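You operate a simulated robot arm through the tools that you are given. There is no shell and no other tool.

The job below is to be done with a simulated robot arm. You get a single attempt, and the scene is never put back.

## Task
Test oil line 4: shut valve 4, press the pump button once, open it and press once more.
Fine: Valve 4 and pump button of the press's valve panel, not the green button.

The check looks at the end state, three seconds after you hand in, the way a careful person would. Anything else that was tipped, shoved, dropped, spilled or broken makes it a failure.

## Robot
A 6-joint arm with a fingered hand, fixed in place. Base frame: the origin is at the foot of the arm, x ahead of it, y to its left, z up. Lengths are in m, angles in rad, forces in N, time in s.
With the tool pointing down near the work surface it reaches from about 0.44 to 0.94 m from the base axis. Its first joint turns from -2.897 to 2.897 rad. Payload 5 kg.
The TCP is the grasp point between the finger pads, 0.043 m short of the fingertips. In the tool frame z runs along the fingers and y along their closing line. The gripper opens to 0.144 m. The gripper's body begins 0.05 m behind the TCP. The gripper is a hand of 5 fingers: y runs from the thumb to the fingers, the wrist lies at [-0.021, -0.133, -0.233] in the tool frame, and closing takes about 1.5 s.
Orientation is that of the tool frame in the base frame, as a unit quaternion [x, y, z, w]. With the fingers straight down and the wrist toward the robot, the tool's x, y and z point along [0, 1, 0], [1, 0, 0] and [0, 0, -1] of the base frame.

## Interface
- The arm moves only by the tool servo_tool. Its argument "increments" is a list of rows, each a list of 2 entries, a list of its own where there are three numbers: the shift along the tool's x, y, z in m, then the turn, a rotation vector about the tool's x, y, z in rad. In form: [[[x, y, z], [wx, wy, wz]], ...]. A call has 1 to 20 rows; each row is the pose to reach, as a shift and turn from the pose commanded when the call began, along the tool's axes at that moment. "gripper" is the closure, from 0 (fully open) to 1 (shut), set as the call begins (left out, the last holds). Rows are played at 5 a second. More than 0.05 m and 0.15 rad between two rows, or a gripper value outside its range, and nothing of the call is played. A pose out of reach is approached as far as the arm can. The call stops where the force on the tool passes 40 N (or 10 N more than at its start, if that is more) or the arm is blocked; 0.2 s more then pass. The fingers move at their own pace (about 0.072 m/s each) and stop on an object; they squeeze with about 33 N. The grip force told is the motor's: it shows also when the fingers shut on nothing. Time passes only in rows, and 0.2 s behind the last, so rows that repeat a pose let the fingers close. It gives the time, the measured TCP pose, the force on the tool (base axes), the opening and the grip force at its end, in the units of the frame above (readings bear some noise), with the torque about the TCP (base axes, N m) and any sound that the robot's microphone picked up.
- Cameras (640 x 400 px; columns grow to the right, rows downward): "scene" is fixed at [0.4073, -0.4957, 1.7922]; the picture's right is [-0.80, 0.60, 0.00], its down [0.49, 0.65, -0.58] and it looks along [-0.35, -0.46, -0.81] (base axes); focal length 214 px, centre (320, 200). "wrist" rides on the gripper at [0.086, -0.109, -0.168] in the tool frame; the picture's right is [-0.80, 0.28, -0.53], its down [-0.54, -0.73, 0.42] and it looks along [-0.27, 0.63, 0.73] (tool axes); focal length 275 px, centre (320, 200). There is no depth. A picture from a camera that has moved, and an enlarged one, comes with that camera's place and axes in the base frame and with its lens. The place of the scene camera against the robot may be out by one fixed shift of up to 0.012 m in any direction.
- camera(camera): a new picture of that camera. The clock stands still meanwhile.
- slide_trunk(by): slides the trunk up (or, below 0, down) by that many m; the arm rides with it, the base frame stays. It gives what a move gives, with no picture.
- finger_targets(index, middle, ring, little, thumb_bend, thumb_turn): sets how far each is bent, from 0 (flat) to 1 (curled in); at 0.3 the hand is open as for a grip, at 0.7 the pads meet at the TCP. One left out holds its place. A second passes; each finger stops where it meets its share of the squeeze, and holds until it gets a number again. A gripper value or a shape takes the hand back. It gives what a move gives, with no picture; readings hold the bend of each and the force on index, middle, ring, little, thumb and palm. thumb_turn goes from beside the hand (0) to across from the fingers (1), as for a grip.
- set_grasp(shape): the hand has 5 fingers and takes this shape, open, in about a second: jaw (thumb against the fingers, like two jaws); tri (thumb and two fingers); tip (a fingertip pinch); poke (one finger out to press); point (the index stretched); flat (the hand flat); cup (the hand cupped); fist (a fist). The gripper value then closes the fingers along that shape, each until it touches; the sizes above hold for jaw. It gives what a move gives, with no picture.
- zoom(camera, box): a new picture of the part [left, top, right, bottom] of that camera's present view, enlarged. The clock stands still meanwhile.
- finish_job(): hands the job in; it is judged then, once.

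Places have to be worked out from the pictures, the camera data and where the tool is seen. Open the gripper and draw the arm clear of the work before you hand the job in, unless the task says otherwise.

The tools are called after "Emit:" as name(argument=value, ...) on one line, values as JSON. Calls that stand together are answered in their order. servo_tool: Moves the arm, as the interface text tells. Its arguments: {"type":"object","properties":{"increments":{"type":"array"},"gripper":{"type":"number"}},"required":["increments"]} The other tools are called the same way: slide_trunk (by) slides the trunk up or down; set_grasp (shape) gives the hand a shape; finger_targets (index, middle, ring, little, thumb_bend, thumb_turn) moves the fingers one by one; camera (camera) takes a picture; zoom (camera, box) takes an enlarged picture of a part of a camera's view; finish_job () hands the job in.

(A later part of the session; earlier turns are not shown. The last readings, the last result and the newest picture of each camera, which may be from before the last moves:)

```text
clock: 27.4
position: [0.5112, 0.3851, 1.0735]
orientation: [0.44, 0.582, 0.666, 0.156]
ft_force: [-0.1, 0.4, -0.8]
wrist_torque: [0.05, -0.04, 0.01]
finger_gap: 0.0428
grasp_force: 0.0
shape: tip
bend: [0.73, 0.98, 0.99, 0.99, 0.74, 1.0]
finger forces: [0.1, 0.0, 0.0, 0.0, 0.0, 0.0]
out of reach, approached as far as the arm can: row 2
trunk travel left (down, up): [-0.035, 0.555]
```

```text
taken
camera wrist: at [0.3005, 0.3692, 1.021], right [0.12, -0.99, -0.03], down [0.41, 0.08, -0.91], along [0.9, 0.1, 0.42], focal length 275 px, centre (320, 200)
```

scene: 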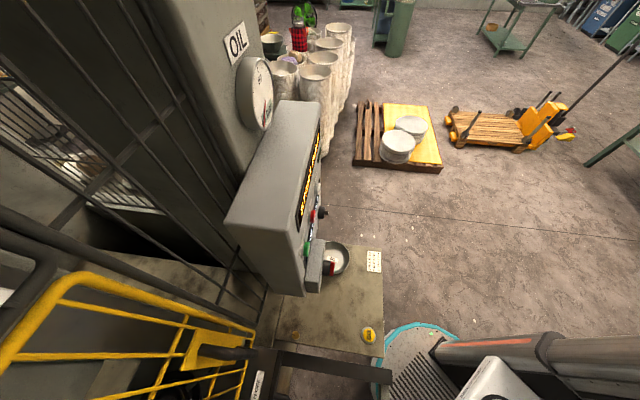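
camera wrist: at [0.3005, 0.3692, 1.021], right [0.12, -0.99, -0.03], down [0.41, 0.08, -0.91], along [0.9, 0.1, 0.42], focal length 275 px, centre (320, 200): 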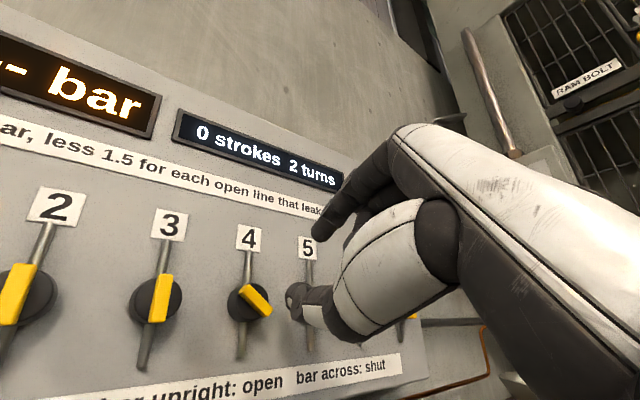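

Bar 4 is now at about 45°, needing another 45° counter-clockwise. The wrist can't go further round that way, so I'll rotate the hand back level and instead push the bar end down with a single extended index finger.

Emit:
servo_tool(increments=[[[0.0018, 0.0014, 0.0023], [-0.0005, 0.0087, 0.128]], [[0.0035, 0.0028, 0.0046], [-0.001, 0.0173, 0.256]], [[0.0053, 0.0042, 0.0069], [-0.0015, 0.026, 0.384]], [[0.0071, 0.0056, 0.0092], [-0.002, 0.0347, 0.512]], [[0.0088, 0.0069, 0.0115], [-0.0024, 0.0433, 0.64]], [[0.0106, 0.0083, 0.0138], [-0.0029, 0.052, 0.768]], [[0.0124, 0.0097, 0.0161], [-0.0034, 0.0607, 0.896]], [[0.0141, 0.0111, 0.0184], [-0.0039, 0.0693, 1.024]], [[0.0159, 0.0125, 0.0207], [-0.0044, 0.078, 1.152]]])

Emit:
finger_targets(index=0.7, middle=1.0, ring=1.0, little=1.0, thumb_bend=1.0, thumb_turn=1.0)

Emit:
camera(camera="wrist")

Emit:
zoom(camera="wrist", box=[220, 180, 380, 280])

```text
clock: 29.4
position: [0.5213, 0.4053, 1.0918]
orientation: [0.656, 0.257, 0.663, -0.255]
ft_force: [-1.0, 0.9, -0.1]
wrist_torque: [0.0, -0.01, 0.01]
finger_gap: 0.043
grasp_force: 0.0
shape: tip
bend: [0.73, 0.98, 0.99, 0.99, 0.74, 1.0]
finger forces: [0.0, 0.0, 0.0, 0.0, 0.1, 0.0]
trunk travel left (down, up): [-0.035, 0.555]
```

```text
clock: 30.4
position: [0.5207, 0.4051, 1.0911]
orientation: [0.656, 0.256, 0.663, -0.253]
ft_force: [-0.3, -0.1, 0.1]
wrist_torque: [-0.02, 0.02, -0.01]
finger_gap: 0.0167
grasp_force: 0.1
shape: fingers
bend: [0.51, 1.0, 1.0, 1.0, 0.88, 1.0]
finger forces: [0.0, 0.0, 0.0, 0.1, 0.0, 0.0]
trunk travel left (down, up): [-0.035, 0.555]
```

```text
taken
camera wrist: at [0.3225, 0.3729, 1.1756], right [-0.2, -0.57, -0.8], down [-0.17, 0.82, -0.54], along [0.97, 0.03, -0.26], focal length 275 px, centre (320, 200)
```

wrist: 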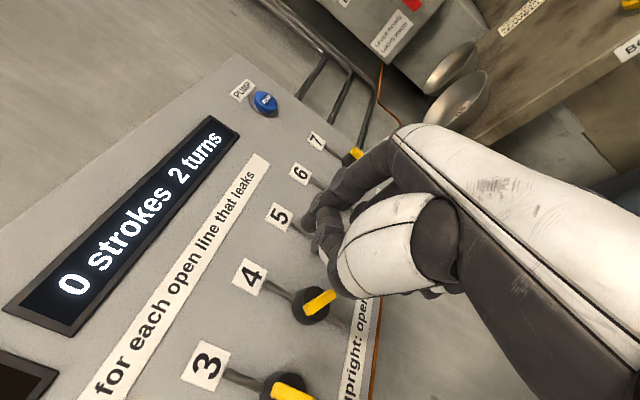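

```text
4.00 times, centred on (300, 230) of wrist
camera zoom: at [0.3225, 0.3729, 1.1756], right [-0.2, -0.57, -0.8], down [-0.17, 0.82, -0.54], along [0.97, 0.03, -0.26], focal length 1101 px, centre (400, 80)
```

zoom: 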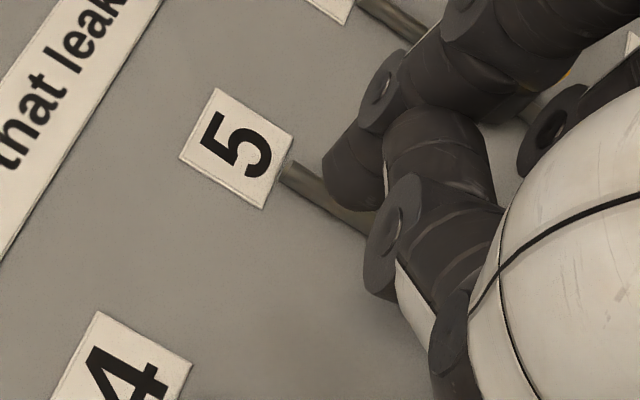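

Index got blocked by the thumb at bend 0.51. I take the built-in poke shape instead and look at which finger leads.

Emit:
set_grasp(shape="poke")

Emit:
zoom(camera="wrist", box=[220, 180, 380, 280])

Emit:
finger_targets(middle=1.0)

Emit:
zoom(camera="wrist", box=[220, 180, 380, 280])

```text
clock: 31.3
position: [0.5212, 0.4036, 1.0907]
orientation: [0.657, 0.257, 0.663, -0.253]
ft_force: [-0.2, 0.0, 0.1]
wrist_torque: [0.0, 0.02, 0.02]
finger_gap: 0.0
grasp_force: 0.0
shape: poke
bend: [0.7, 0.7, 0.99, 0.99, 1.0, 1.0]
finger forces: [0.0, 0.0, 0.0, 0.0, 0.0, 0.0]
trunk travel left (down, up): [-0.035, 0.555]
```

```text
4.00 times, centred on (300, 230) of wrist
camera zoom: at [0.3225, 0.373, 1.1756], right [-0.2, -0.57, -0.8], down [-0.17, 0.82, -0.54], along [0.97, 0.03, -0.26], focal length 1101 px, centre (400, 80)
```

zoom: 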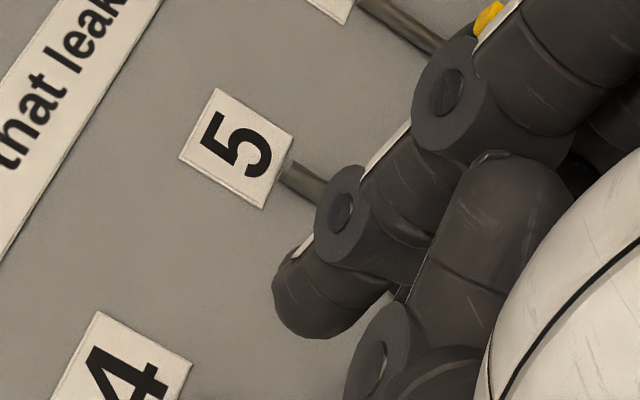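

```text
clock: 32.3
position: [0.5212, 0.405, 1.0913]
orientation: [0.657, 0.256, 0.663, -0.253]
ft_force: [0.4, 0.1, 0.6]
wrist_torque: [-0.02, -0.02, -0.01]
finger_gap: 0.0489
grasp_force: 0.0
shape: fingers
bend: [0.7, 1.0, 0.99, 0.99, 1.0, 1.0]
finger forces: [0.0, 0.0, 0.0, 0.0, 0.0, 0.0]
trunk travel left (down, up): [-0.035, 0.555]
```

```text
4.00 times, centred on (300, 230) of wrist
camera zoom: at [0.3225, 0.373, 1.1756], right [-0.2, -0.57, -0.8], down [-0.17, 0.82, -0.54], along [0.97, 0.03, -0.26], focal length 1101 px, centre (400, 80)
```

zoom: 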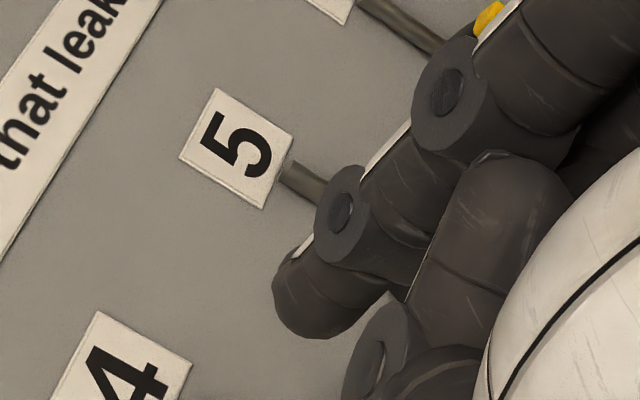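

The index alone is now extended, tip at roughly (0.008, 0, 0.04) in the tool frame. I position it above the upper-left end of bar 4, short of the bar's depth, and check.

Emit:
servo_tool(increments=[[[-0.016, -0.0134, 0], [0, 0, 0]], [[-0.016, -0.0134, 0.015], [0, 0, 0]], [[-0.016, -0.0134, 0.03], [0, 0, 0]]])

Emit:
zoom(camera="wrist", box=[220, 180, 380, 280])

Emit:
camera(camera="wrist")

```text
clock: 33.1
position: [0.5347, 0.4349, 1.0753]
orientation: [0.657, 0.257, 0.662, -0.254]
ft_force: [-0.5, -0.7, 0.9]
wrist_torque: [-0.08, 0.02, 0.05]
finger_gap: 0.0486
grasp_force: 0.0
shape: fingers
bend: [0.7, 1.0, 0.99, 0.99, 1.0, 1.0]
finger forces: [0.0, 0.0, 0.1, 0.1, 0.0, 0.0]
trunk travel left (down, up): [-0.035, 0.555]
```

```text
4.00 times, centred on (300, 230) of wrist
camera zoom: at [0.3361, 0.4025, 1.16], right [-0.2, -0.57, -0.8], down [-0.17, 0.82, -0.54], along [0.97, 0.03, -0.26], focal length 1101 px, centre (400, 80)
```

zoom: 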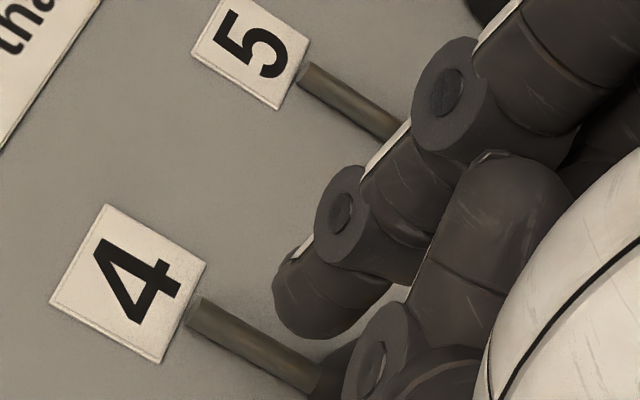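

```text
taken
camera wrist: at [0.3361, 0.4025, 1.16], right [-0.2, -0.57, -0.8], down [-0.17, 0.82, -0.54], along [0.97, 0.03, -0.26], focal length 275 px, centre (320, 200)
```

wrist: 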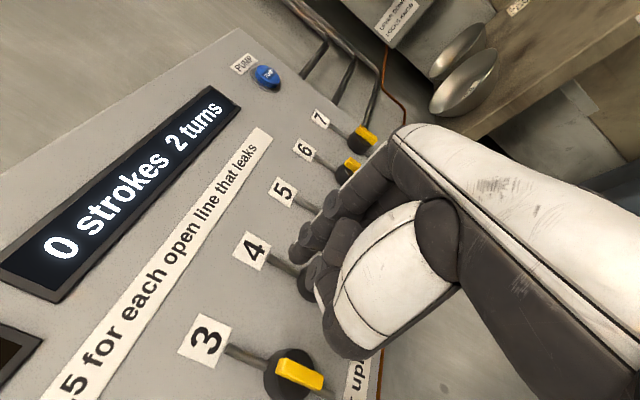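

The bar is hidden behind the hand but the computed tip sits 12 mm left and 42 mm above bar 4's centre. I advance to bar depth and then press down in small steps.

Emit:
servo_tool(increments=[[[0, 0, 0.009], [0, 0, 0]], [[0, 0, 0.018], [0, 0, 0]], [[-0.005, 0, 0.018], [0, 0, 0]], [[-0.01, 0, 0.018], [0, 0, 0]]])

Emit:
servo_tool(increments=[[[-0.004, 0, 0], [0, 0, 0]], [[-0.008, 0, 0], [0, 0, 0]], [[-0.012, 0, 0], [0, 0, 0]], [[-0.015, 0, 0], [0, 0, 0]]])

Emit:
camera(camera="wrist")

```text
clock: 34.1
position: [0.5471, 0.4484, 1.0666]
orientation: [0.656, 0.256, 0.663, -0.253]
ft_force: [-0.4, 0.1, -0.7]
wrist_torque: [0.01, -0.01, 0.03]
finger_gap: 0.0487
grasp_force: 0.1
shape: fingers
bend: [0.7, 1.0, 0.99, 0.99, 1.0, 1.0]
finger forces: [0.0, 0.0, 0.0, 0.0, 0.0, 0.1]
trunk travel left (down, up): [-0.035, 0.555]
```

```text
clock: 35.1
position: [0.5465, 0.4469, 1.0501]
orientation: [0.657, 0.256, 0.662, -0.253]
ft_force: [-1.5, -0.9, 0.0]
wrist_torque: [0.01, 0.0, -0.02]
finger_gap: 0.0484
grasp_force: 0.2
shape: fingers
bend: [0.7, 1.0, 0.99, 0.99, 1.0, 1.0]
finger forces: [1.1, 0.0, 0.1, 0.0, 0.1, 0.0]
trunk travel left (down, up): [-0.035, 0.555]
```

```text
taken
camera wrist: at [0.3492, 0.4147, 1.1349], right [-0.2, -0.57, -0.8], down [-0.17, 0.82, -0.54], along [0.97, 0.03, -0.26], focal length 275 px, centre (320, 200)
```

wrist: 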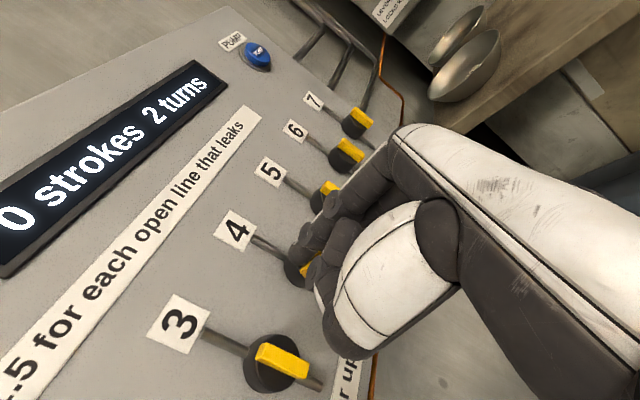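

Emit:
zoom(camera="wrist", box=[250, 200, 350, 262])

Emit:
zoom(camera="wrist", box=[270, 230, 350, 300])

```text
6.40 times, centred on (300, 231) of wrist
camera zoom: at [0.3492, 0.4147, 1.1349], right [-0.2, -0.57, -0.8], down [-0.17, 0.82, -0.54], along [0.97, 0.03, -0.26], focal length 1762 px, centre (448, 2)
```

zoom: 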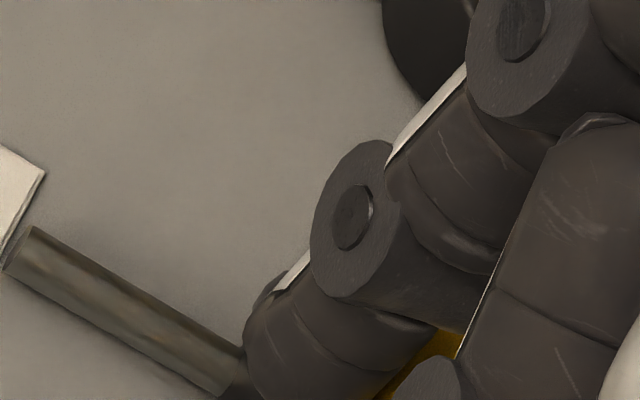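

```text
5.71 times, centred on (310, 265) of wrist
camera zoom: at [0.3492, 0.4147, 1.1349], right [-0.2, -0.57, -0.8], down [-0.17, 0.82, -0.54], along [0.97, 0.03, -0.26], focal length 1573 px, centre (377, -171)
```

zoom: 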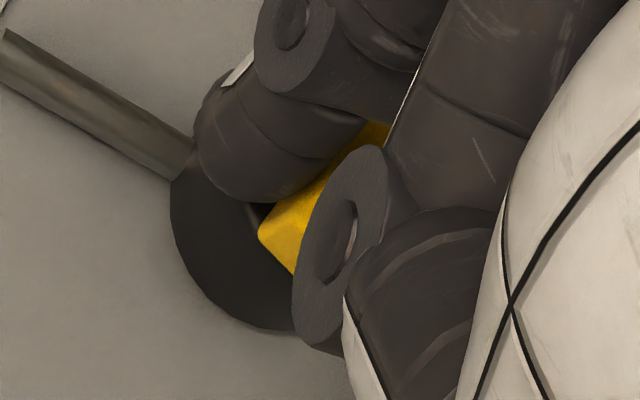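

The index bears on the bar's left end and the bar has moved to roughly 20–25° from across. I press down further.

Emit:
servo_tool(increments=[[[-0.002, 0, 0], [0, 0, 0]], [[-0.004, 0, 0], [0, 0, 0]], [[-0.006, 0, 0], [0, 0, 0]]])

Emit:
zoom(camera="wrist", box=[250, 200, 370, 300])

```text
clock: 35.9
position: [0.5474, 0.4472, 1.046]
orientation: [0.655, 0.256, 0.664, -0.254]
ft_force: [-1.6, -0.3, 4.9]
wrist_torque: [0.12, -0.12, 0.05]
finger_gap: 0.0488
grasp_force: 3.4
shape: fingers
bend: [0.7, 1.0, 0.99, 0.99, 1.0, 1.0]
finger forces: [6.1, 0.0, 0.0, 0.0, 0.0, 0.0]
trunk travel left (down, up): [-0.035, 0.555]
```

```text
4.00 times, centred on (310, 250) of wrist
camera zoom: at [0.349, 0.4145, 1.1291], right [-0.19, -0.57, -0.8], down [-0.17, 0.82, -0.54], along [0.97, 0.03, -0.26], focal length 1101 px, centre (360, 0)
```

zoom: 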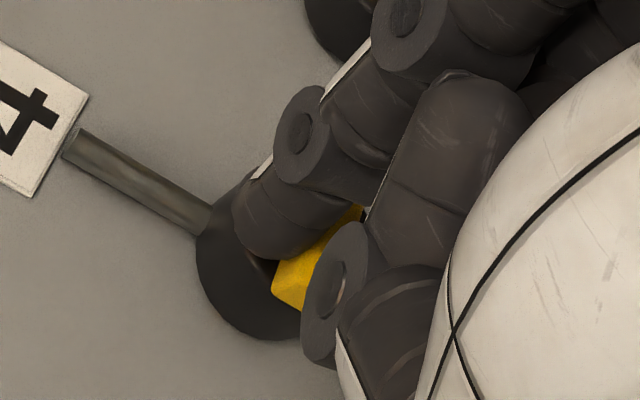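

Contact force is 5 N and the bar is at about 18° from across. I continue pressing another 6 mm.

Emit:
servo_tool(increments=[[[-0.002, 0, 0], [0, 0, 0]], [[-0.004, 0, 0], [0, 0, 0]], [[-0.006, 0, 0], [0, 0, 0]]])

Emit:
zoom(camera="wrist", box=[250, 200, 370, 300])

```text
clock: 36.7
position: [0.5467, 0.448, 1.0439]
orientation: [0.653, 0.257, 0.665, -0.255]
ft_force: [-4.8, 4.4, 22.5]
wrist_torque: [0.36, -0.62, 0.22]
finger_gap: 0.0497
grasp_force: 10.4
shape: fingers
bend: [0.7, 1.0, 0.99, 0.99, 1.0, 1.0]
finger forces: [21.4, 0.0, 0.0, 0.0, 0.1, 0.0]
trunk travel left (down, up): [-0.035, 0.555]
```

```text
4.00 times, centred on (310, 250) of wrist
camera zoom: at [0.3472, 0.4144, 1.1256], right [-0.19, -0.57, -0.8], down [-0.17, 0.82, -0.54], along [0.97, 0.03, -0.25], focal length 1101 px, centre (360, 0)
```

zoom: 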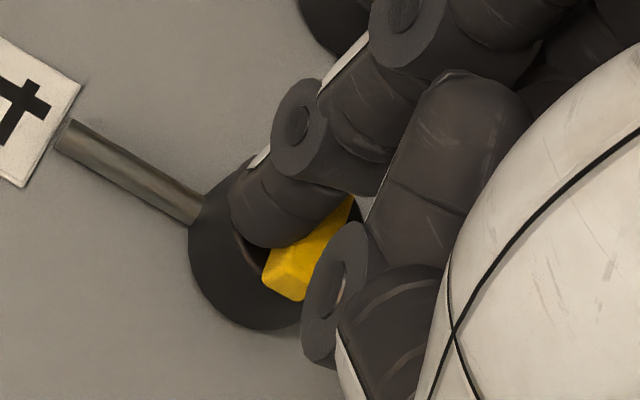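

Force rose to 22 N with little extra rotation, so either it is near its stop or I'm pressing near the pivot. I lift off, back away and move right to see the bar.

Emit:
servo_tool(increments=[[[0.012, 0, 0], [0, 0, 0]], [[0.02, 0, -0.02], [0, 0, 0]], [[0.045, 0, -0.05], [0, 0, 0]], [[0.065, 0.02, -0.05], [0, 0, 0]]])

Emit:
camera(camera="wrist")

```text
clock: 37.7
position: [0.5226, 0.3996, 1.1031]
orientation: [0.657, 0.255, 0.663, -0.253]
ft_force: [-0.4, 1.2, 0.6]
wrist_torque: [0.03, -0.01, -0.06]
finger_gap: 0.0488
grasp_force: 0.1
shape: fingers
bend: [0.7, 1.0, 0.99, 0.99, 1.0, 1.0]
finger forces: [0.0, 0.0, 0.1, 0.0, 0.1, 0.0]
trunk travel left (down, up): [-0.035, 0.555]
```

```text
taken
camera wrist: at [0.3235, 0.367, 1.188], right [-0.2, -0.57, -0.8], down [-0.17, 0.82, -0.55], along [0.97, 0.03, -0.26], focal length 275 px, centre (320, 200)
```

wrist: 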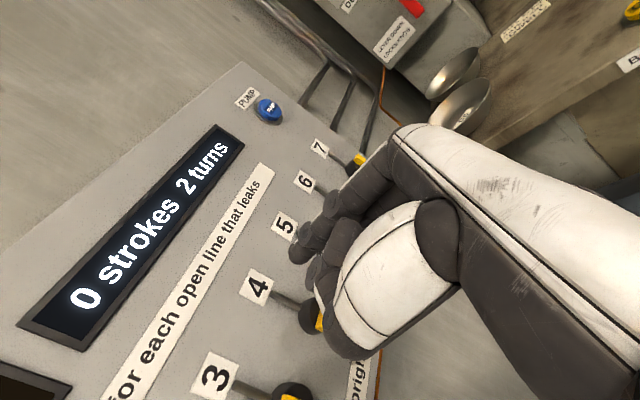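

Bar 4 is half hidden; I shift the hand down and right so it comes into view left of the fingers.

Emit:
servo_tool(increments=[[[-0.02, 0.025, 0], [0, 0, 0]], [[-0.04, 0.05, 0], [0, 0, 0]], [[-0.05, 0.06, 0], [0, 0, 0]]])

Emit:
camera(camera="wrist")

Emit:
zoom(camera="wrist", box=[200, 230, 360, 330])

```text
clock: 38.5
position: [0.5637, 0.3527, 1.0531]
orientation: [0.656, 0.256, 0.663, -0.254]
ft_force: [0.2, -0.2, 0.0]
wrist_torque: [-0.01, 0.03, -0.03]
finger_gap: 0.0485
grasp_force: 0.1
shape: fingers
bend: [0.7, 1.0, 0.99, 0.99, 1.0, 1.0]
finger forces: [0.1, 0.1, 0.0, 0.0, 0.2, 0.0]
trunk travel left (down, up): [-0.035, 0.555]
```

```text
taken
camera wrist: at [0.3651, 0.3206, 1.1375], right [-0.2, -0.57, -0.8], down [-0.17, 0.82, -0.54], along [0.97, 0.03, -0.26], focal length 275 px, centre (320, 200)
```

wrist: 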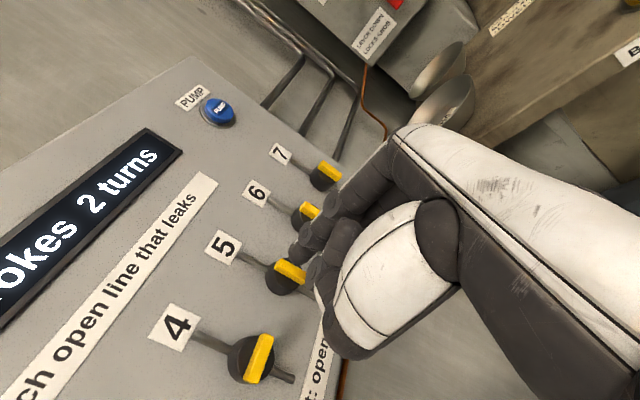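

```text
4.00 times, centred on (280, 280) of wrist
camera zoom: at [0.3651, 0.3206, 1.1375], right [-0.2, -0.57, -0.8], down [-0.17, 0.82, -0.54], along [0.97, 0.03, -0.26], focal length 1101 px, centre (480, -120)
```

zoom: 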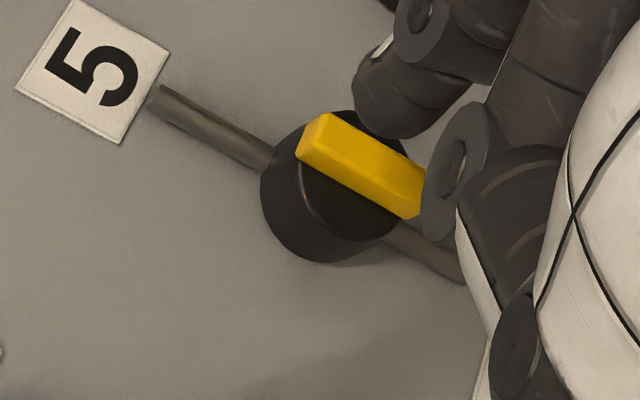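

Bar 4 now looks nearly across. I zoom in on it to measure the angle.

Emit:
zoom(camera="wrist", box=[150, 300, 310, 400])

```text
4.00 times, centred on (230, 350) of wrist
camera zoom: at [0.3651, 0.3206, 1.1375], right [-0.2, -0.57, -0.8], down [-0.17, 0.82, -0.54], along [0.97, 0.03, -0.26], focal length 1101 px, centre (680, -400)
```

zoom: 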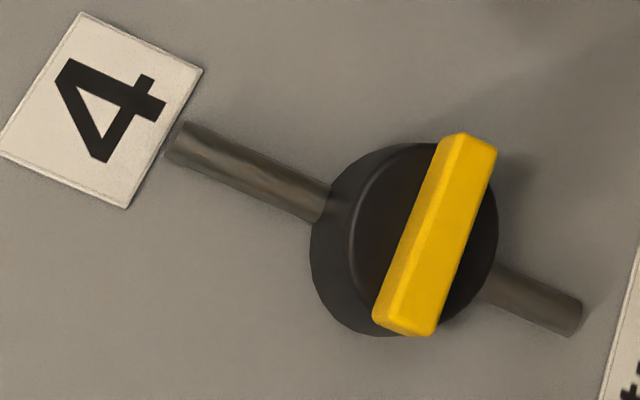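

Comparing with label edges and pipe perspective, bar 4 is across (shut) within a degree or two, and 5 and 3 are untouched. Next the pump: zooming on it to refine its location.

Emit:
zoom(camera="wrist", box=[150, 60, 310, 160])

```text
4.00 times, centred on (230, 110) of wrist
camera zoom: at [0.3651, 0.3206, 1.1375], right [-0.2, -0.57, -0.8], down [-0.17, 0.82, -0.54], along [0.97, 0.03, -0.26], focal length 1101 px, centre (680, 560)
```

zoom: 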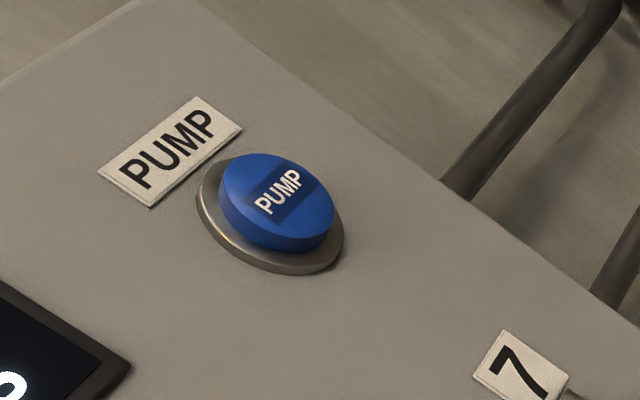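

Pump face is at about (0.775, 0.308, 1.216). I raise the trunk 0.155 m, then slide right along the panel toward it at a safe stand-off.

Emit:
slide_trunk(by=0.155)

Emit:
servo_tool(increments=[[[0, 0.04, 0], [0, 0, 0]], [[0, 0.08, 0], [0, 0, 0]], [[0, 0.12, 0], [0, 0, 0]], [[0, 0.15, 0], [0, 0, 0]], [[0, 0.173, 0.01], [0, 0, 0]]])

Emit:
camera(camera="wrist")

```text
clock: 40.3
position: [0.5643, 0.3528, 1.2071]
orientation: [0.657, 0.256, 0.662, -0.253]
ft_force: [-1.1, 0.5, 0.3]
wrist_torque: [-0.03, 0.0, 0.05]
finger_gap: 0.0486
grasp_force: 0.1
shape: fingers
bend: [0.7, 1.0, 0.99, 0.99, 1.0, 1.0]
finger forces: [0.0, 0.0, 0.0, 0.0, 0.1, 0.0]
trunk travel left (down, up): [-0.19, 0.4]
```

```text
clock: 41.5
position: [0.6872, 0.2319, 1.21]
orientation: [0.656, 0.257, 0.662, -0.254]
ft_force: [-0.7, 0.7, 0.4]
wrist_torque: [-0.04, 0.05, -0.02]
finger_gap: 0.0487
grasp_force: 0.0
shape: fingers
bend: [0.7, 1.0, 0.99, 0.99, 1.0, 1.0]
finger forces: [0.0, 0.1, 0.0, 0.1, 0.0, 0.1]
trunk travel left (down, up): [-0.19, 0.4]
```

```text
taken
camera wrist: at [0.4889, 0.1999, 1.2945], right [-0.2, -0.57, -0.8], down [-0.17, 0.82, -0.54], along [0.97, 0.03, -0.26], focal length 275 px, centre (320, 200)
```

wrist: 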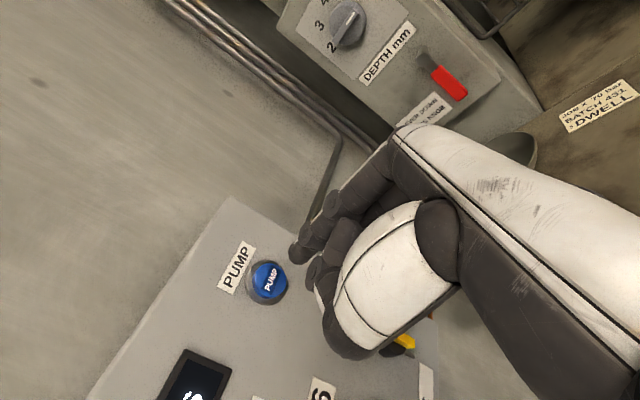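

Refined pump face: (0.765, 0.308, 1.2155). I shift slightly left/down and advance to about 2 cm short of it.

Emit:
servo_tool(increments=[[[-0.0025, -0.0055, 0.02], [0, 0, 0]], [[-0.0025, -0.0055, 0.042], [0, 0, 0]]])

Emit:
zoom(camera="wrist", box=[220, 200, 380, 300])

```text
clock: 42.1
position: [0.7156, 0.264, 1.2087]
orientation: [0.656, 0.256, 0.663, -0.254]
ft_force: [-0.4, -1.0, 0.4]
wrist_torque: [-0.03, 0.07, -0.01]
finger_gap: 0.0486
grasp_force: 0.0
shape: fingers
bend: [0.7, 1.0, 0.99, 0.99, 1.0, 1.0]
finger forces: [0.1, 0.0, 0.1, 0.1, 0.0, 0.1]
trunk travel left (down, up): [-0.19, 0.4]
```

```text
4.00 times, centred on (300, 250) of wrist
camera zoom: at [0.5165, 0.2315, 1.2927], right [-0.2, -0.57, -0.8], down [-0.17, 0.82, -0.54], along [0.97, 0.03, -0.26], focal length 1101 px, centre (400, 0)
```

zoom: 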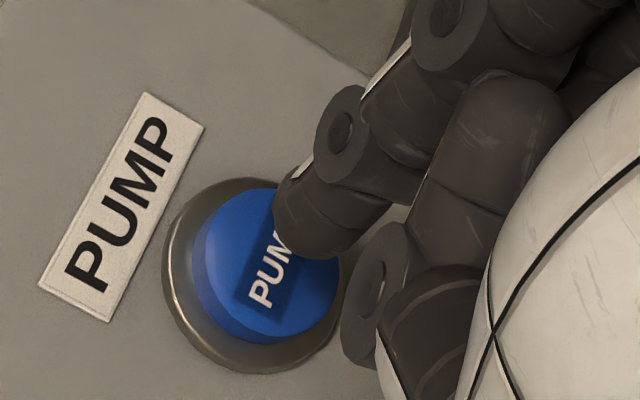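

The fingertip is lined up with the button centre. I advance the remaining ~2 cm slowly to make contact.

Emit:
servo_tool(increments=[[[0, 0, 0.008], [0, 0, 0]], [[0, 0, 0.014], [0, 0, 0]], [[0, 0, 0.018], [0, 0, 0]]])

Emit:
camera(camera="wrist")

Emit:
zoom(camera="wrist", box=[220, 200, 380, 300])

```text
clock: 42.9
position: [0.7288, 0.2759, 1.2084]
orientation: [0.656, 0.256, 0.663, -0.253]
ft_force: [0.1, 0.4, 1.0]
wrist_torque: [-0.01, -0.01, -0.01]
finger_gap: 0.0487
grasp_force: 0.0
shape: fingers
bend: [0.7, 1.0, 0.99, 0.99, 1.0, 1.0]
finger forces: [0.0, 0.0, 0.0, 0.0, 0.0, 0.1]
trunk travel left (down, up): [-0.19, 0.4]
```

```text
taken
camera wrist: at [0.5297, 0.2443, 1.2922], right [-0.2, -0.57, -0.8], down [-0.17, 0.82, -0.54], along [0.97, 0.03, -0.26], focal length 275 px, centre (320, 200)
```

wrist: 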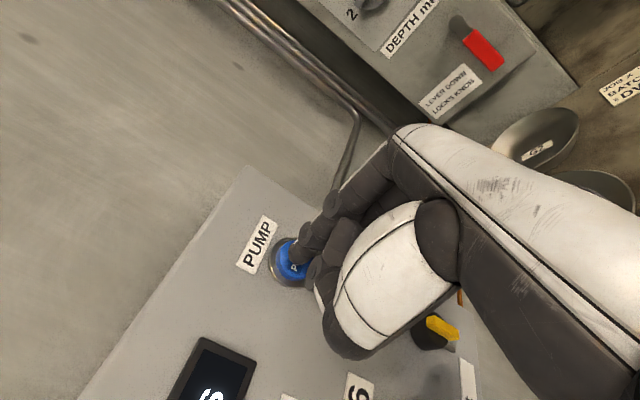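

```text
4.00 times, centred on (300, 250) of wrist
camera zoom: at [0.5297, 0.2443, 1.2922], right [-0.2, -0.57, -0.8], down [-0.17, 0.82, -0.54], along [0.97, 0.03, -0.26], focal length 1101 px, centre (400, 0)
```

zoom: 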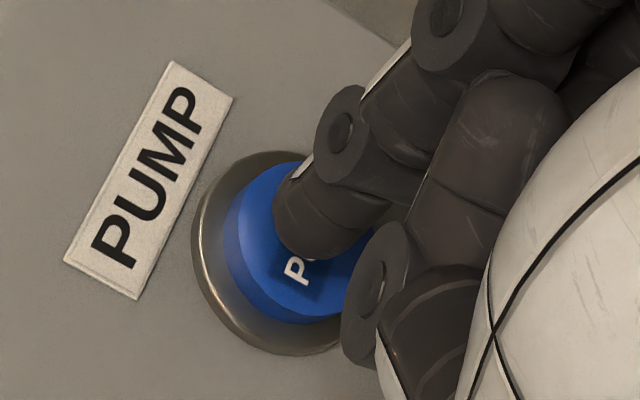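

Almost touching, centred on the button. I press in 2 mm steps and watch the force and sound.

Emit:
servo_tool(increments=[[[0, 0, 0.002], [0, 0, 0]], [[0, 0, 0.004], [0, 0, 0]], [[0, 0, 0.006], [0, 0, 0]]])

Emit:
zoom(camera="wrist", box=[220, 200, 380, 300])

```text
clock: 43.7
position: [0.7322, 0.2806, 1.2088]
orientation: [0.656, 0.256, 0.663, -0.254]
ft_force: [-2.1, -1.5, -0.9]
wrist_torque: [0.0, 0.02, -0.03]
finger_gap: 0.0486
grasp_force: 1.4
shape: fingers
bend: [0.7, 1.0, 0.99, 0.99, 1.0, 1.0]
finger forces: [2.3, 0.0, 0.0, 0.0, 0.1, 0.0]
trunk travel left (down, up): [-0.19, 0.4]
```

```text
4.00 times, centred on (300, 250) of wrist
camera zoom: at [0.5341, 0.2478, 1.2922], right [-0.2, -0.57, -0.8], down [-0.17, 0.82, -0.54], along [0.97, 0.03, -0.26], focal length 1101 px, centre (400, 0)
```

zoom: 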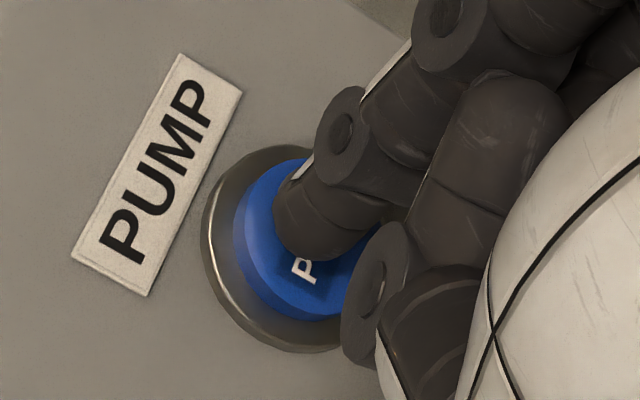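

Contact: 2.3 N on the index. I press 6 mm further, in small steps.

Emit:
servo_tool(increments=[[[0, 0, 0.002], [0, 0, 0]], [[0, 0, 0.004], [0, 0, 0]], [[0, 0, 0.006], [0, 0, 0]]])

Emit:
zoom(camera="wrist", box=[140, 200, 380, 400])

```text
clock: 44.5
position: [0.7358, 0.2822, 1.2091]
orientation: [0.656, 0.254, 0.664, -0.253]
ft_force: [-6.6, -8.6, -0.4]
wrist_torque: [0.06, -0.08, -0.16]
finger_gap: 0.0482
grasp_force: 5.5
shape: fingers
bend: [0.7, 1.0, 0.99, 0.99, 1.0, 1.0]
finger forces: [11.5, 0.0, 0.1, 0.0, 0.0, 0.0]
trunk travel left (down, up): [-0.19, 0.4]
heard: click
```

```text
2.00 times, centred on (260, 300) of wrist
camera zoom: at [0.5376, 0.2503, 1.2923], right [-0.2, -0.57, -0.8], down [-0.17, 0.82, -0.54], along [0.97, 0.03, -0.26], focal length 551 px, centre (440, 0)
```

zoom: 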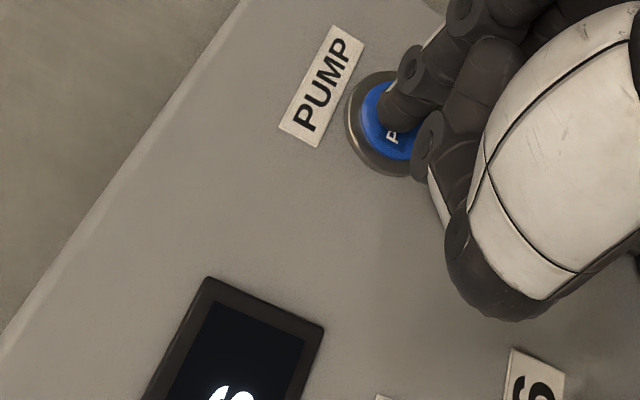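

A click was heard at 11 N. I retreat smoothly 6 cm and then move up-left to read the display.

Emit:
servo_tool(increments=[[[0, 0, -0.015], [0, 0, 0]], [[0, 0, -0.04], [0, 0, 0]], [[0, 0, -0.065], [0, 0, 0]], [[0, -0.04, -0.075], [0, 0, 0]], [[0, -0.085, -0.075], [0, 0, 0]], [[0, -0.13, -0.075], [0, 0, 0]]])

Emit:
camera(camera="wrist")

```text
clock: 45.9
position: [0.5941, 0.3293, 1.2076]
orientation: [0.656, 0.256, 0.663, -0.253]
ft_force: [0.0, -0.5, -0.5]
wrist_torque: [0.02, -0.02, 0.09]
finger_gap: 0.0488
grasp_force: 0.1
shape: fingers
bend: [0.7, 1.0, 0.99, 0.99, 1.0, 1.0]
finger forces: [0.0, 0.0, 0.0, 0.0, 0.0, 0.0]
trunk travel left (down, up): [-0.19, 0.4]
```

```text
taken
camera wrist: at [0.3955, 0.2983, 1.2916], right [-0.2, -0.57, -0.8], down [-0.17, 0.82, -0.54], along [0.97, 0.03, -0.26], focal length 275 px, centre (320, 200)
```

wrist: 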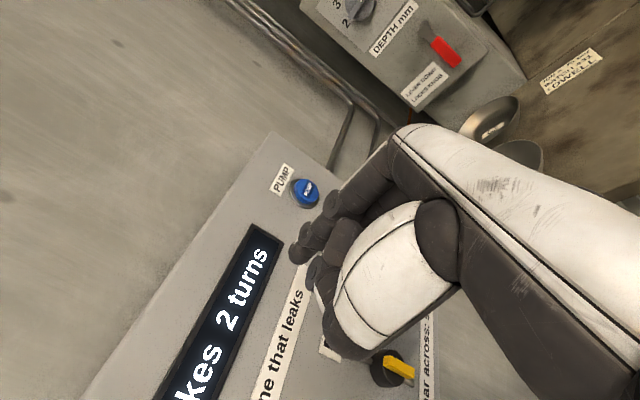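

The stroke count is just out of view; I lower the trunk and go further left, which I need for valve 4 anyway.

Emit:
slide_trunk(by=-0.155)

Emit:
camera(camera="wrist")

```text
clock: 47.7
position: [0.594, 0.3313, 1.0516]
orientation: [0.657, 0.256, 0.663, -0.253]
ft_force: [-0.3, -0.4, -0.8]
wrist_torque: [0.02, 0.0, 0.01]
finger_gap: 0.0486
grasp_force: 0.2
shape: fingers
bend: [0.7, 1.0, 0.99, 0.99, 1.0, 1.0]
finger forces: [0.0, 0.0, 0.1, 0.0, 0.0, 0.0]
trunk travel left (down, up): [-0.035, 0.555]
```

```text
taken
camera wrist: at [0.3955, 0.2986, 1.1367], right [-0.2, -0.57, -0.8], down [-0.17, 0.82, -0.54], along [0.97, 0.03, -0.26], focal length 275 px, centre (320, 200)
```

wrist: 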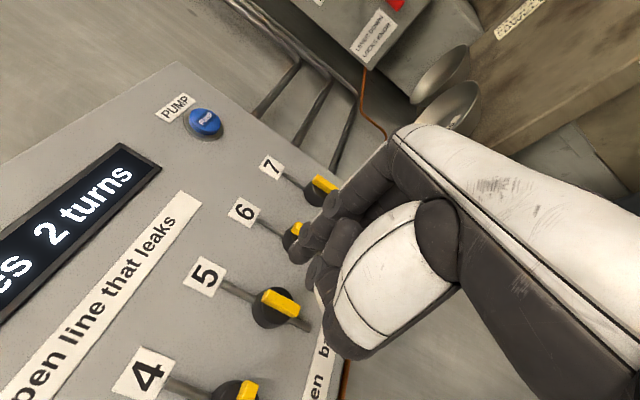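

I slide left at stand-off to bring the whole display and valve 4 into view.

Emit:
servo_tool(increments=[[[0.01, -0.04, -0.005], [0, 0, 0]], [[0.02, -0.07, -0.01], [0, 0, 0]], [[0.02, -0.09, -0.01], [0, 0, 0]]])

Emit:
camera(camera="wrist")

```text
clock: 48.5
position: [0.5248, 0.3903, 1.0717]
orientation: [0.657, 0.257, 0.662, -0.252]
ft_force: [0.2, -0.1, -0.1]
wrist_torque: [0.01, -0.04, 0.04]
finger_gap: 0.0484
grasp_force: 0.2
shape: fingers
bend: [0.7, 1.0, 0.99, 0.99, 1.0, 1.0]
finger forces: [0.0, 0.0, 0.0, 0.1, 0.0, 0.1]
trunk travel left (down, up): [-0.035, 0.555]
```

```text
taken
camera wrist: at [0.3264, 0.3581, 1.1565], right [-0.2, -0.57, -0.8], down [-0.17, 0.82, -0.54], along [0.97, 0.03, -0.26], focal length 275 px, centre (320, 200)
```

wrist: 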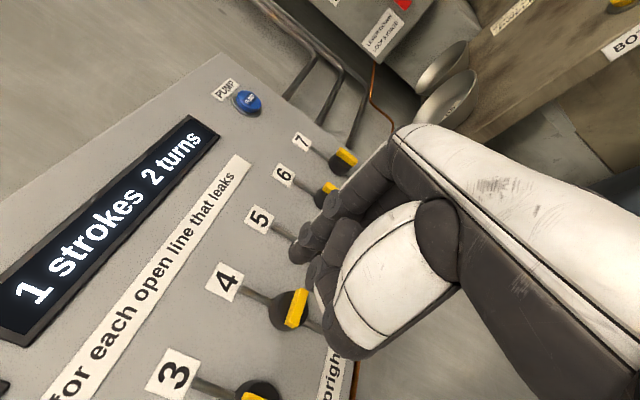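

Display reads 1 stroke, so the first press counted once, and bar 4 is across. To reopen, I bring the index below-left of bar 4's left end, at bar depth, so I can sweep it clockwise around the hub.

Emit:
servo_tool(increments=[[[-0.032, -0.015, 0], [0, 0, 0]], [[-0.063, -0.0307, 0], [0, 0, 0]], [[-0.063, -0.0307, 0.02], [0, 0, 0]], [[-0.063, -0.0307, 0.038], [0, 0, 0]], [[-0.063, -0.0307, 0.038], [0, 0, 0]]])

Emit:
camera(camera="wrist")

Emit:
zoom(camera="wrist", box=[220, 180, 380, 280])

```text
clock: 49.7
position: [0.5332, 0.4395, 1.0088]
orientation: [0.656, 0.256, 0.663, -0.253]
ft_force: [-0.7, -0.2, 0.2]
wrist_torque: [-0.02, -0.02, -0.02]
finger_gap: 0.0487
grasp_force: 0.1
shape: fingers
bend: [0.7, 1.0, 0.99, 0.99, 1.0, 1.0]
finger forces: [0.1, 0.0, 0.0, 0.0, 0.0, 0.1]
trunk travel left (down, up): [-0.035, 0.555]
```

```text
taken
camera wrist: at [0.3347, 0.4068, 1.0934], right [-0.2, -0.57, -0.8], down [-0.17, 0.82, -0.54], along [0.97, 0.03, -0.26], focal length 275 px, centre (320, 200)
```

wrist: 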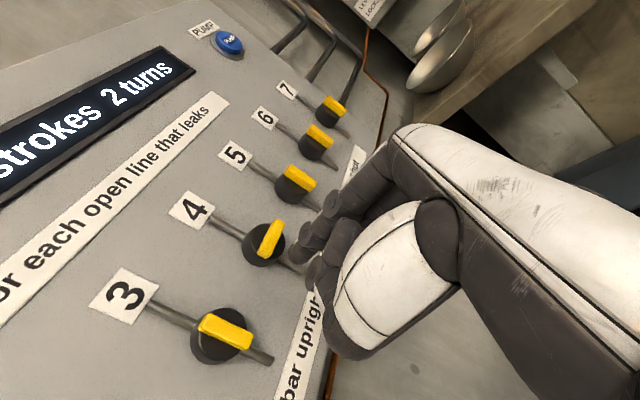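

```text
4.00 times, centred on (300, 230) of wrist
camera zoom: at [0.3347, 0.4068, 1.0934], right [-0.2, -0.57, -0.8], down [-0.17, 0.82, -0.54], along [0.97, 0.03, -0.26], focal length 1101 px, centre (400, 80)
```

zoom: 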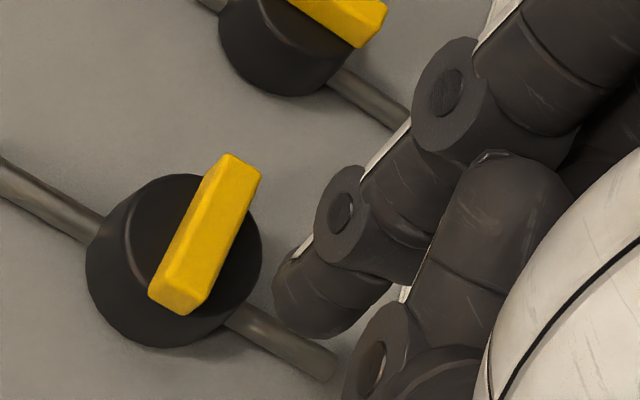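

Bar 4 is clearly across and the index sits about 15 mm left and 23 mm below its centre as planned. I move in to bar depth and start the clockwise sweep.

Emit:
servo_tool(increments=[[[0, 0, 0.008], [0, 0, 0]], [[0, 0, 0.015], [0, 0, 0]], [[0.005, 0.001, 0.015], [0, 0, 0]], [[0.0085, 0.0015, 0.015], [0, 0, 0]], [[0.0126, -0.0018, 0.015], [0, 0, 0]], [[0.0174, -0.0039, 0.015], [0, 0, 0]]])

Emit:
zoom(camera="wrist", box=[220, 180, 380, 280])

```text
clock: 51.1
position: [0.5429, 0.4508, 1.0278]
orientation: [0.655, 0.256, 0.664, -0.253]
ft_force: [-1.4, 0.6, -0.1]
wrist_torque: [-0.03, -0.03, 0.06]
finger_gap: 0.0479
grasp_force: 0.7
shape: fingers
bend: [0.7, 1.0, 0.99, 0.99, 1.0, 1.0]
finger forces: [1.0, 0.1, 0.0, 0.0, 0.0, 0.1]
trunk travel left (down, up): [-0.035, 0.555]
```

```text
4.00 times, centred on (300, 230) of wrist
camera zoom: at [0.343, 0.4193, 1.1126], right [-0.19, -0.57, -0.8], down [-0.17, 0.82, -0.54], along [0.97, 0.03, -0.26], focal length 1101 px, centre (400, 80)
```

zoom: 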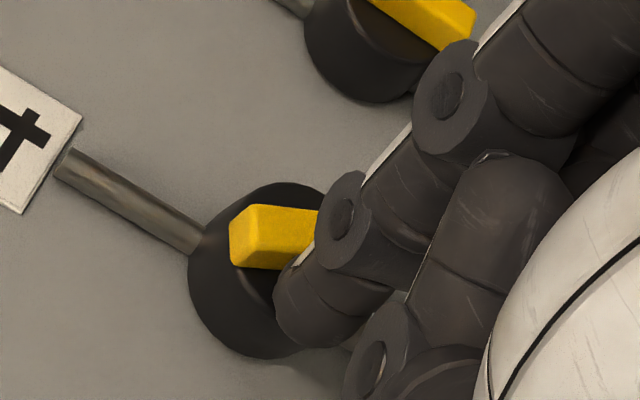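

The bar has swung to about 55° from across. I continue the arc upward and then push right toward the upright stop.

Emit:
servo_tool(increments=[[[0.0052, -0.0015, 0], [0, 0, 0]], [[0.0105, -0.001, 0], [0, 0, 0]], [[0.0153, 0.001, 0], [0, 0, 0]], [[0.0175, 0.004, 0], [0, 0, 0]], [[0.0175, 0.006, 0], [0, 0, 0]]])

Emit:
zoom(camera="wrist", box=[220, 180, 380, 280])

```text
clock: 52.3
position: [0.5465, 0.4492, 1.0433]
orientation: [0.655, 0.258, 0.663, -0.254]
ft_force: [-4.0, 7.6, -1.5]
wrist_torque: [-0.08, 0.01, 0.21]
finger_gap: 0.0455
grasp_force: 3.2
shape: fingers
bend: [0.7, 1.0, 0.99, 0.99, 1.0, 1.0]
finger forces: [7.6, 0.0, 0.0, 0.1, 0.0, 0.1]
trunk travel left (down, up): [-0.035, 0.555]
```

```text
4.00 times, centred on (300, 230) of wrist
camera zoom: at [0.3473, 0.417, 1.1277], right [-0.19, -0.57, -0.8], down [-0.17, 0.82, -0.55], along [0.97, 0.03, -0.26], focal length 1101 px, centre (400, 80)
```

zoom: 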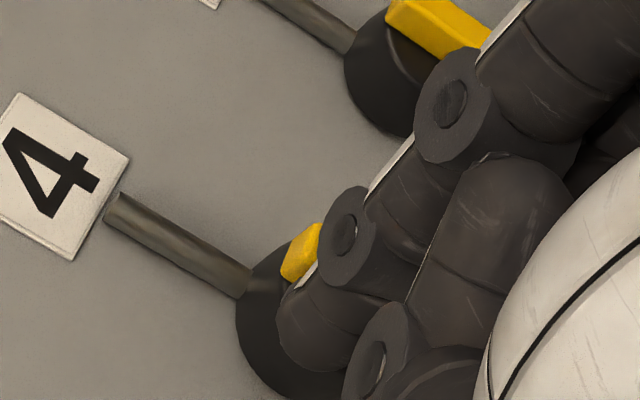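

Resistance 8.6 N pushing left, meaning it's near the upright stop. I push a few more mm right, then back away and look.

Emit:
servo_tool(increments=[[[0.003, 0.001, 0], [0, 0, 0]], [[0.003, 0.003, 0], [0, 0, 0]], [[0.003, 0.005, 0], [0, 0, 0]]])

Emit:
zoom(camera="wrist", box=[220, 180, 380, 280])

```text
clock: 53.1
position: [0.5495, 0.4443, 1.0477]
orientation: [0.656, 0.257, 0.663, -0.254]
ft_force: [-10.8, 4.8, 2.6]
wrist_torque: [0.04, -0.11, 0.34]
finger_gap: 0.0441
grasp_force: 5.7
shape: fingers
bend: [0.7, 1.0, 0.99, 0.99, 1.0, 1.0]
finger forces: [11.2, 0.0, 0.1, 0.1, 0.0, 0.1]
trunk travel left (down, up): [-0.035, 0.555]
```

```text
4.00 times, centred on (300, 230) of wrist
camera zoom: at [0.3495, 0.412, 1.1322], right [-0.19, -0.57, -0.8], down [-0.17, 0.82, -0.54], along [0.97, 0.03, -0.26], focal length 1101 px, centre (400, 80)
```

zoom: 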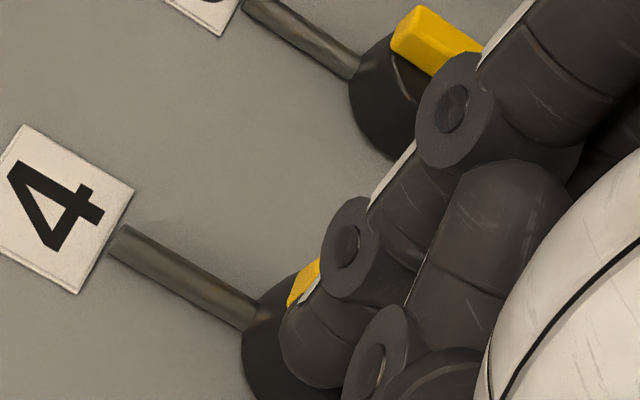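

Now I release leftward, back out 5 cm and drop the hand to view bar 4 cleanly.

Emit:
servo_tool(increments=[[[0, -0.006, 0], [0, 0, 0]], [[0, -0.006, -0.02], [0, 0, 0]], [[0, -0.006, -0.05], [0, 0, 0]], [[-0.035, 0.01, -0.05], [0, 0, 0]], [[-0.05, 0.03, -0.05], [0, 0, 0]]])

Emit:
camera(camera="wrist")

Emit:
zoom(camera="wrist", box=[160, 200, 320, 300])

```text
clock: 54.3
position: [0.533, 0.3874, 0.9987]
orientation: [0.656, 0.257, 0.662, -0.254]
ft_force: [-1.4, -0.3, 0.4]
wrist_torque: [0.0, 0.01, -0.06]
finger_gap: 0.0485
grasp_force: 0.0
shape: fingers
bend: [0.7, 1.0, 0.99, 0.99, 1.0, 1.0]
finger forces: [0.0, 0.1, 0.0, 0.0, 0.0, 0.1]
trunk travel left (down, up): [-0.035, 0.555]
```

```text
taken
camera wrist: at [0.3355, 0.3544, 1.0826], right [-0.2, -0.57, -0.8], down [-0.17, 0.82, -0.54], along [0.97, 0.03, -0.26], focal length 275 px, centre (320, 200)
```

wrist: 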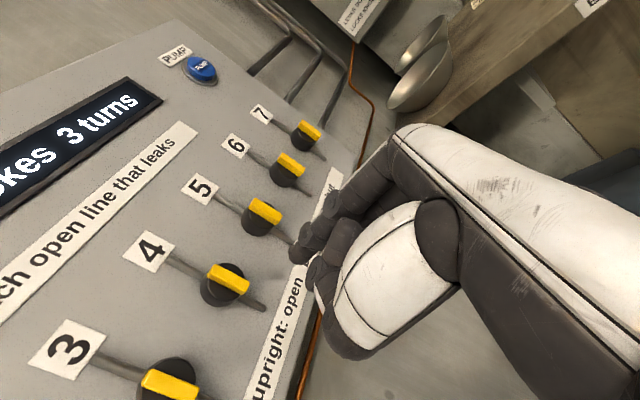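

```text
4.00 times, centred on (240, 250) of wrist
camera zoom: at [0.3355, 0.3544, 1.0826], right [-0.2, -0.57, -0.8], down [-0.17, 0.82, -0.54], along [0.97, 0.03, -0.26], focal length 1101 px, centre (640, 0)
```

zoom: 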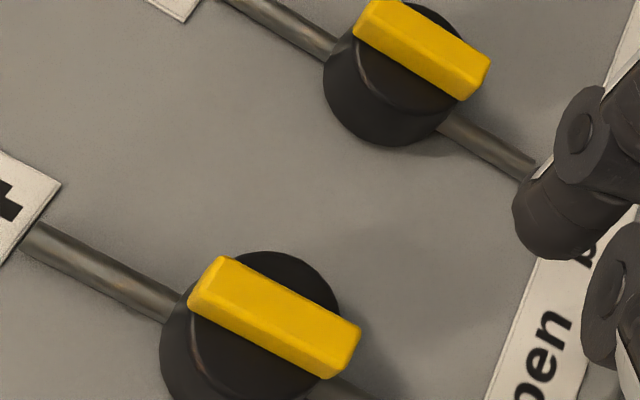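

Bar 4 is parallel to its pipe again (open). Before pressing I'd like to check the pressure display and the other valves, so I move the view left at stand-off.

Emit:
servo_tool(increments=[[[0.04, -0.04, -0.01], [0, 0, 0]], [[0.08, -0.07, -0.01], [0, 0, 0]]])

Emit:
camera(camera="wrist")

```text
refused: row 1 steps farther than a row can; nothing moved
```

```text
taken
camera wrist: at [0.3355, 0.3544, 1.0826], right [-0.2, -0.57, -0.8], down [-0.17, 0.82, -0.54], along [0.97, 0.03, -0.26], focal length 275 px, centre (320, 200)
```

wrist: 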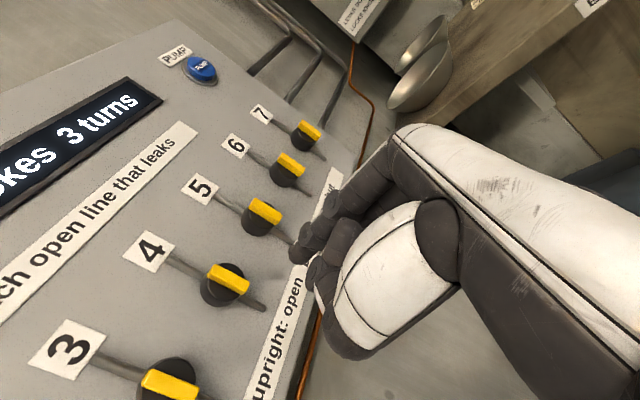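

That step was too large; I repeat it in smaller rows.

Emit:
servo_tool(increments=[[[0.025, -0.025, -0.01], [0, 0, 0]], [[0.05, -0.05, -0.01], [0, 0, 0]], [[0.08, -0.08, -0.01], [0, 0, 0]], [[0.1, -0.11, -0.01], [0, 0, 0]]])

Emit:
camera(camera="wrist")

```text
clock: 55.3
position: [0.4499, 0.4628, 1.0974]
orientation: [0.656, 0.256, 0.663, -0.254]
ft_force: [-0.3, -1.1, 0.1]
wrist_torque: [0.01, 0.0, 0.06]
finger_gap: 0.0487
grasp_force: 0.1
shape: fingers
bend: [0.7, 1.0, 0.99, 0.99, 1.0, 1.0]
finger forces: [0.1, 0.1, 0.0, 0.1, 0.1, 0.0]
trunk travel left (down, up): [-0.035, 0.555]
```

```text
taken
camera wrist: at [0.2521, 0.4306, 1.1809], right [-0.2, -0.57, -0.8], down [-0.17, 0.82, -0.54], along [0.97, 0.03, -0.26], focal length 275 px, centre (320, 200)
```

wrist: 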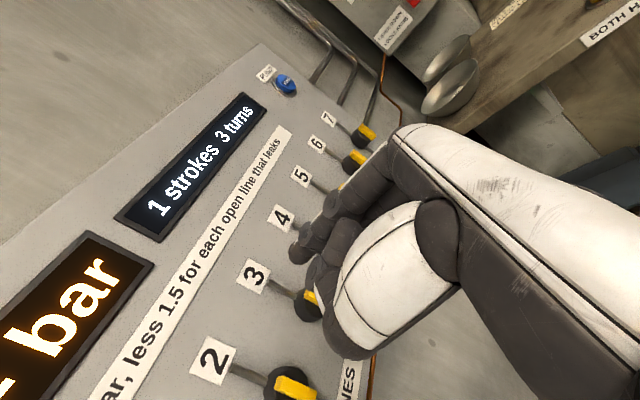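

The pressure value is just beyond the edge; a bit further left.

Emit:
servo_tool(increments=[[[0.02, -0.03, 0], [0, 0, 0]], [[0.04, -0.06, 0], [0, 0, 0]], [[0.05, -0.09, 0], [0, 0, 0]]])

Emit:
camera(camera="wrist")

```text
clock: 56.1
position: [0.3898, 0.5304, 1.1441]
orientation: [0.657, 0.256, 0.663, -0.253]
ft_force: [0.5, -0.4, -1.1]
wrist_torque: [-0.03, 0.01, 0.09]
finger_gap: 0.0488
grasp_force: 0.0
shape: fingers
bend: [0.7, 1.0, 0.99, 0.99, 1.0, 1.0]
finger forces: [0.1, 0.1, 0.0, 0.0, 0.0, 0.0]
trunk travel left (down, up): [-0.035, 0.555]
```

```text
taken
camera wrist: at [0.1918, 0.4978, 1.2291], right [-0.2, -0.57, -0.8], down [-0.17, 0.82, -0.54], along [0.97, 0.03, -0.26], focal length 275 px, centre (320, 200)
```

wrist: 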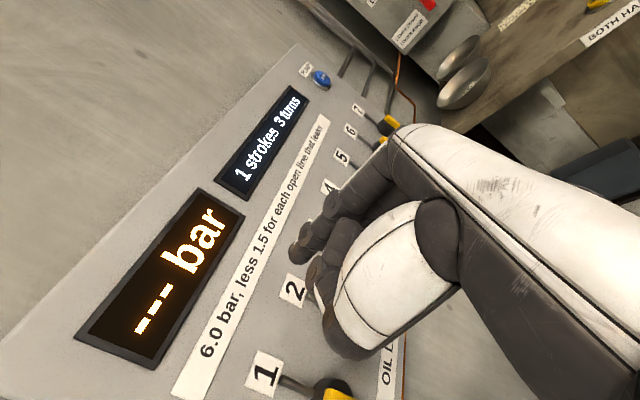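

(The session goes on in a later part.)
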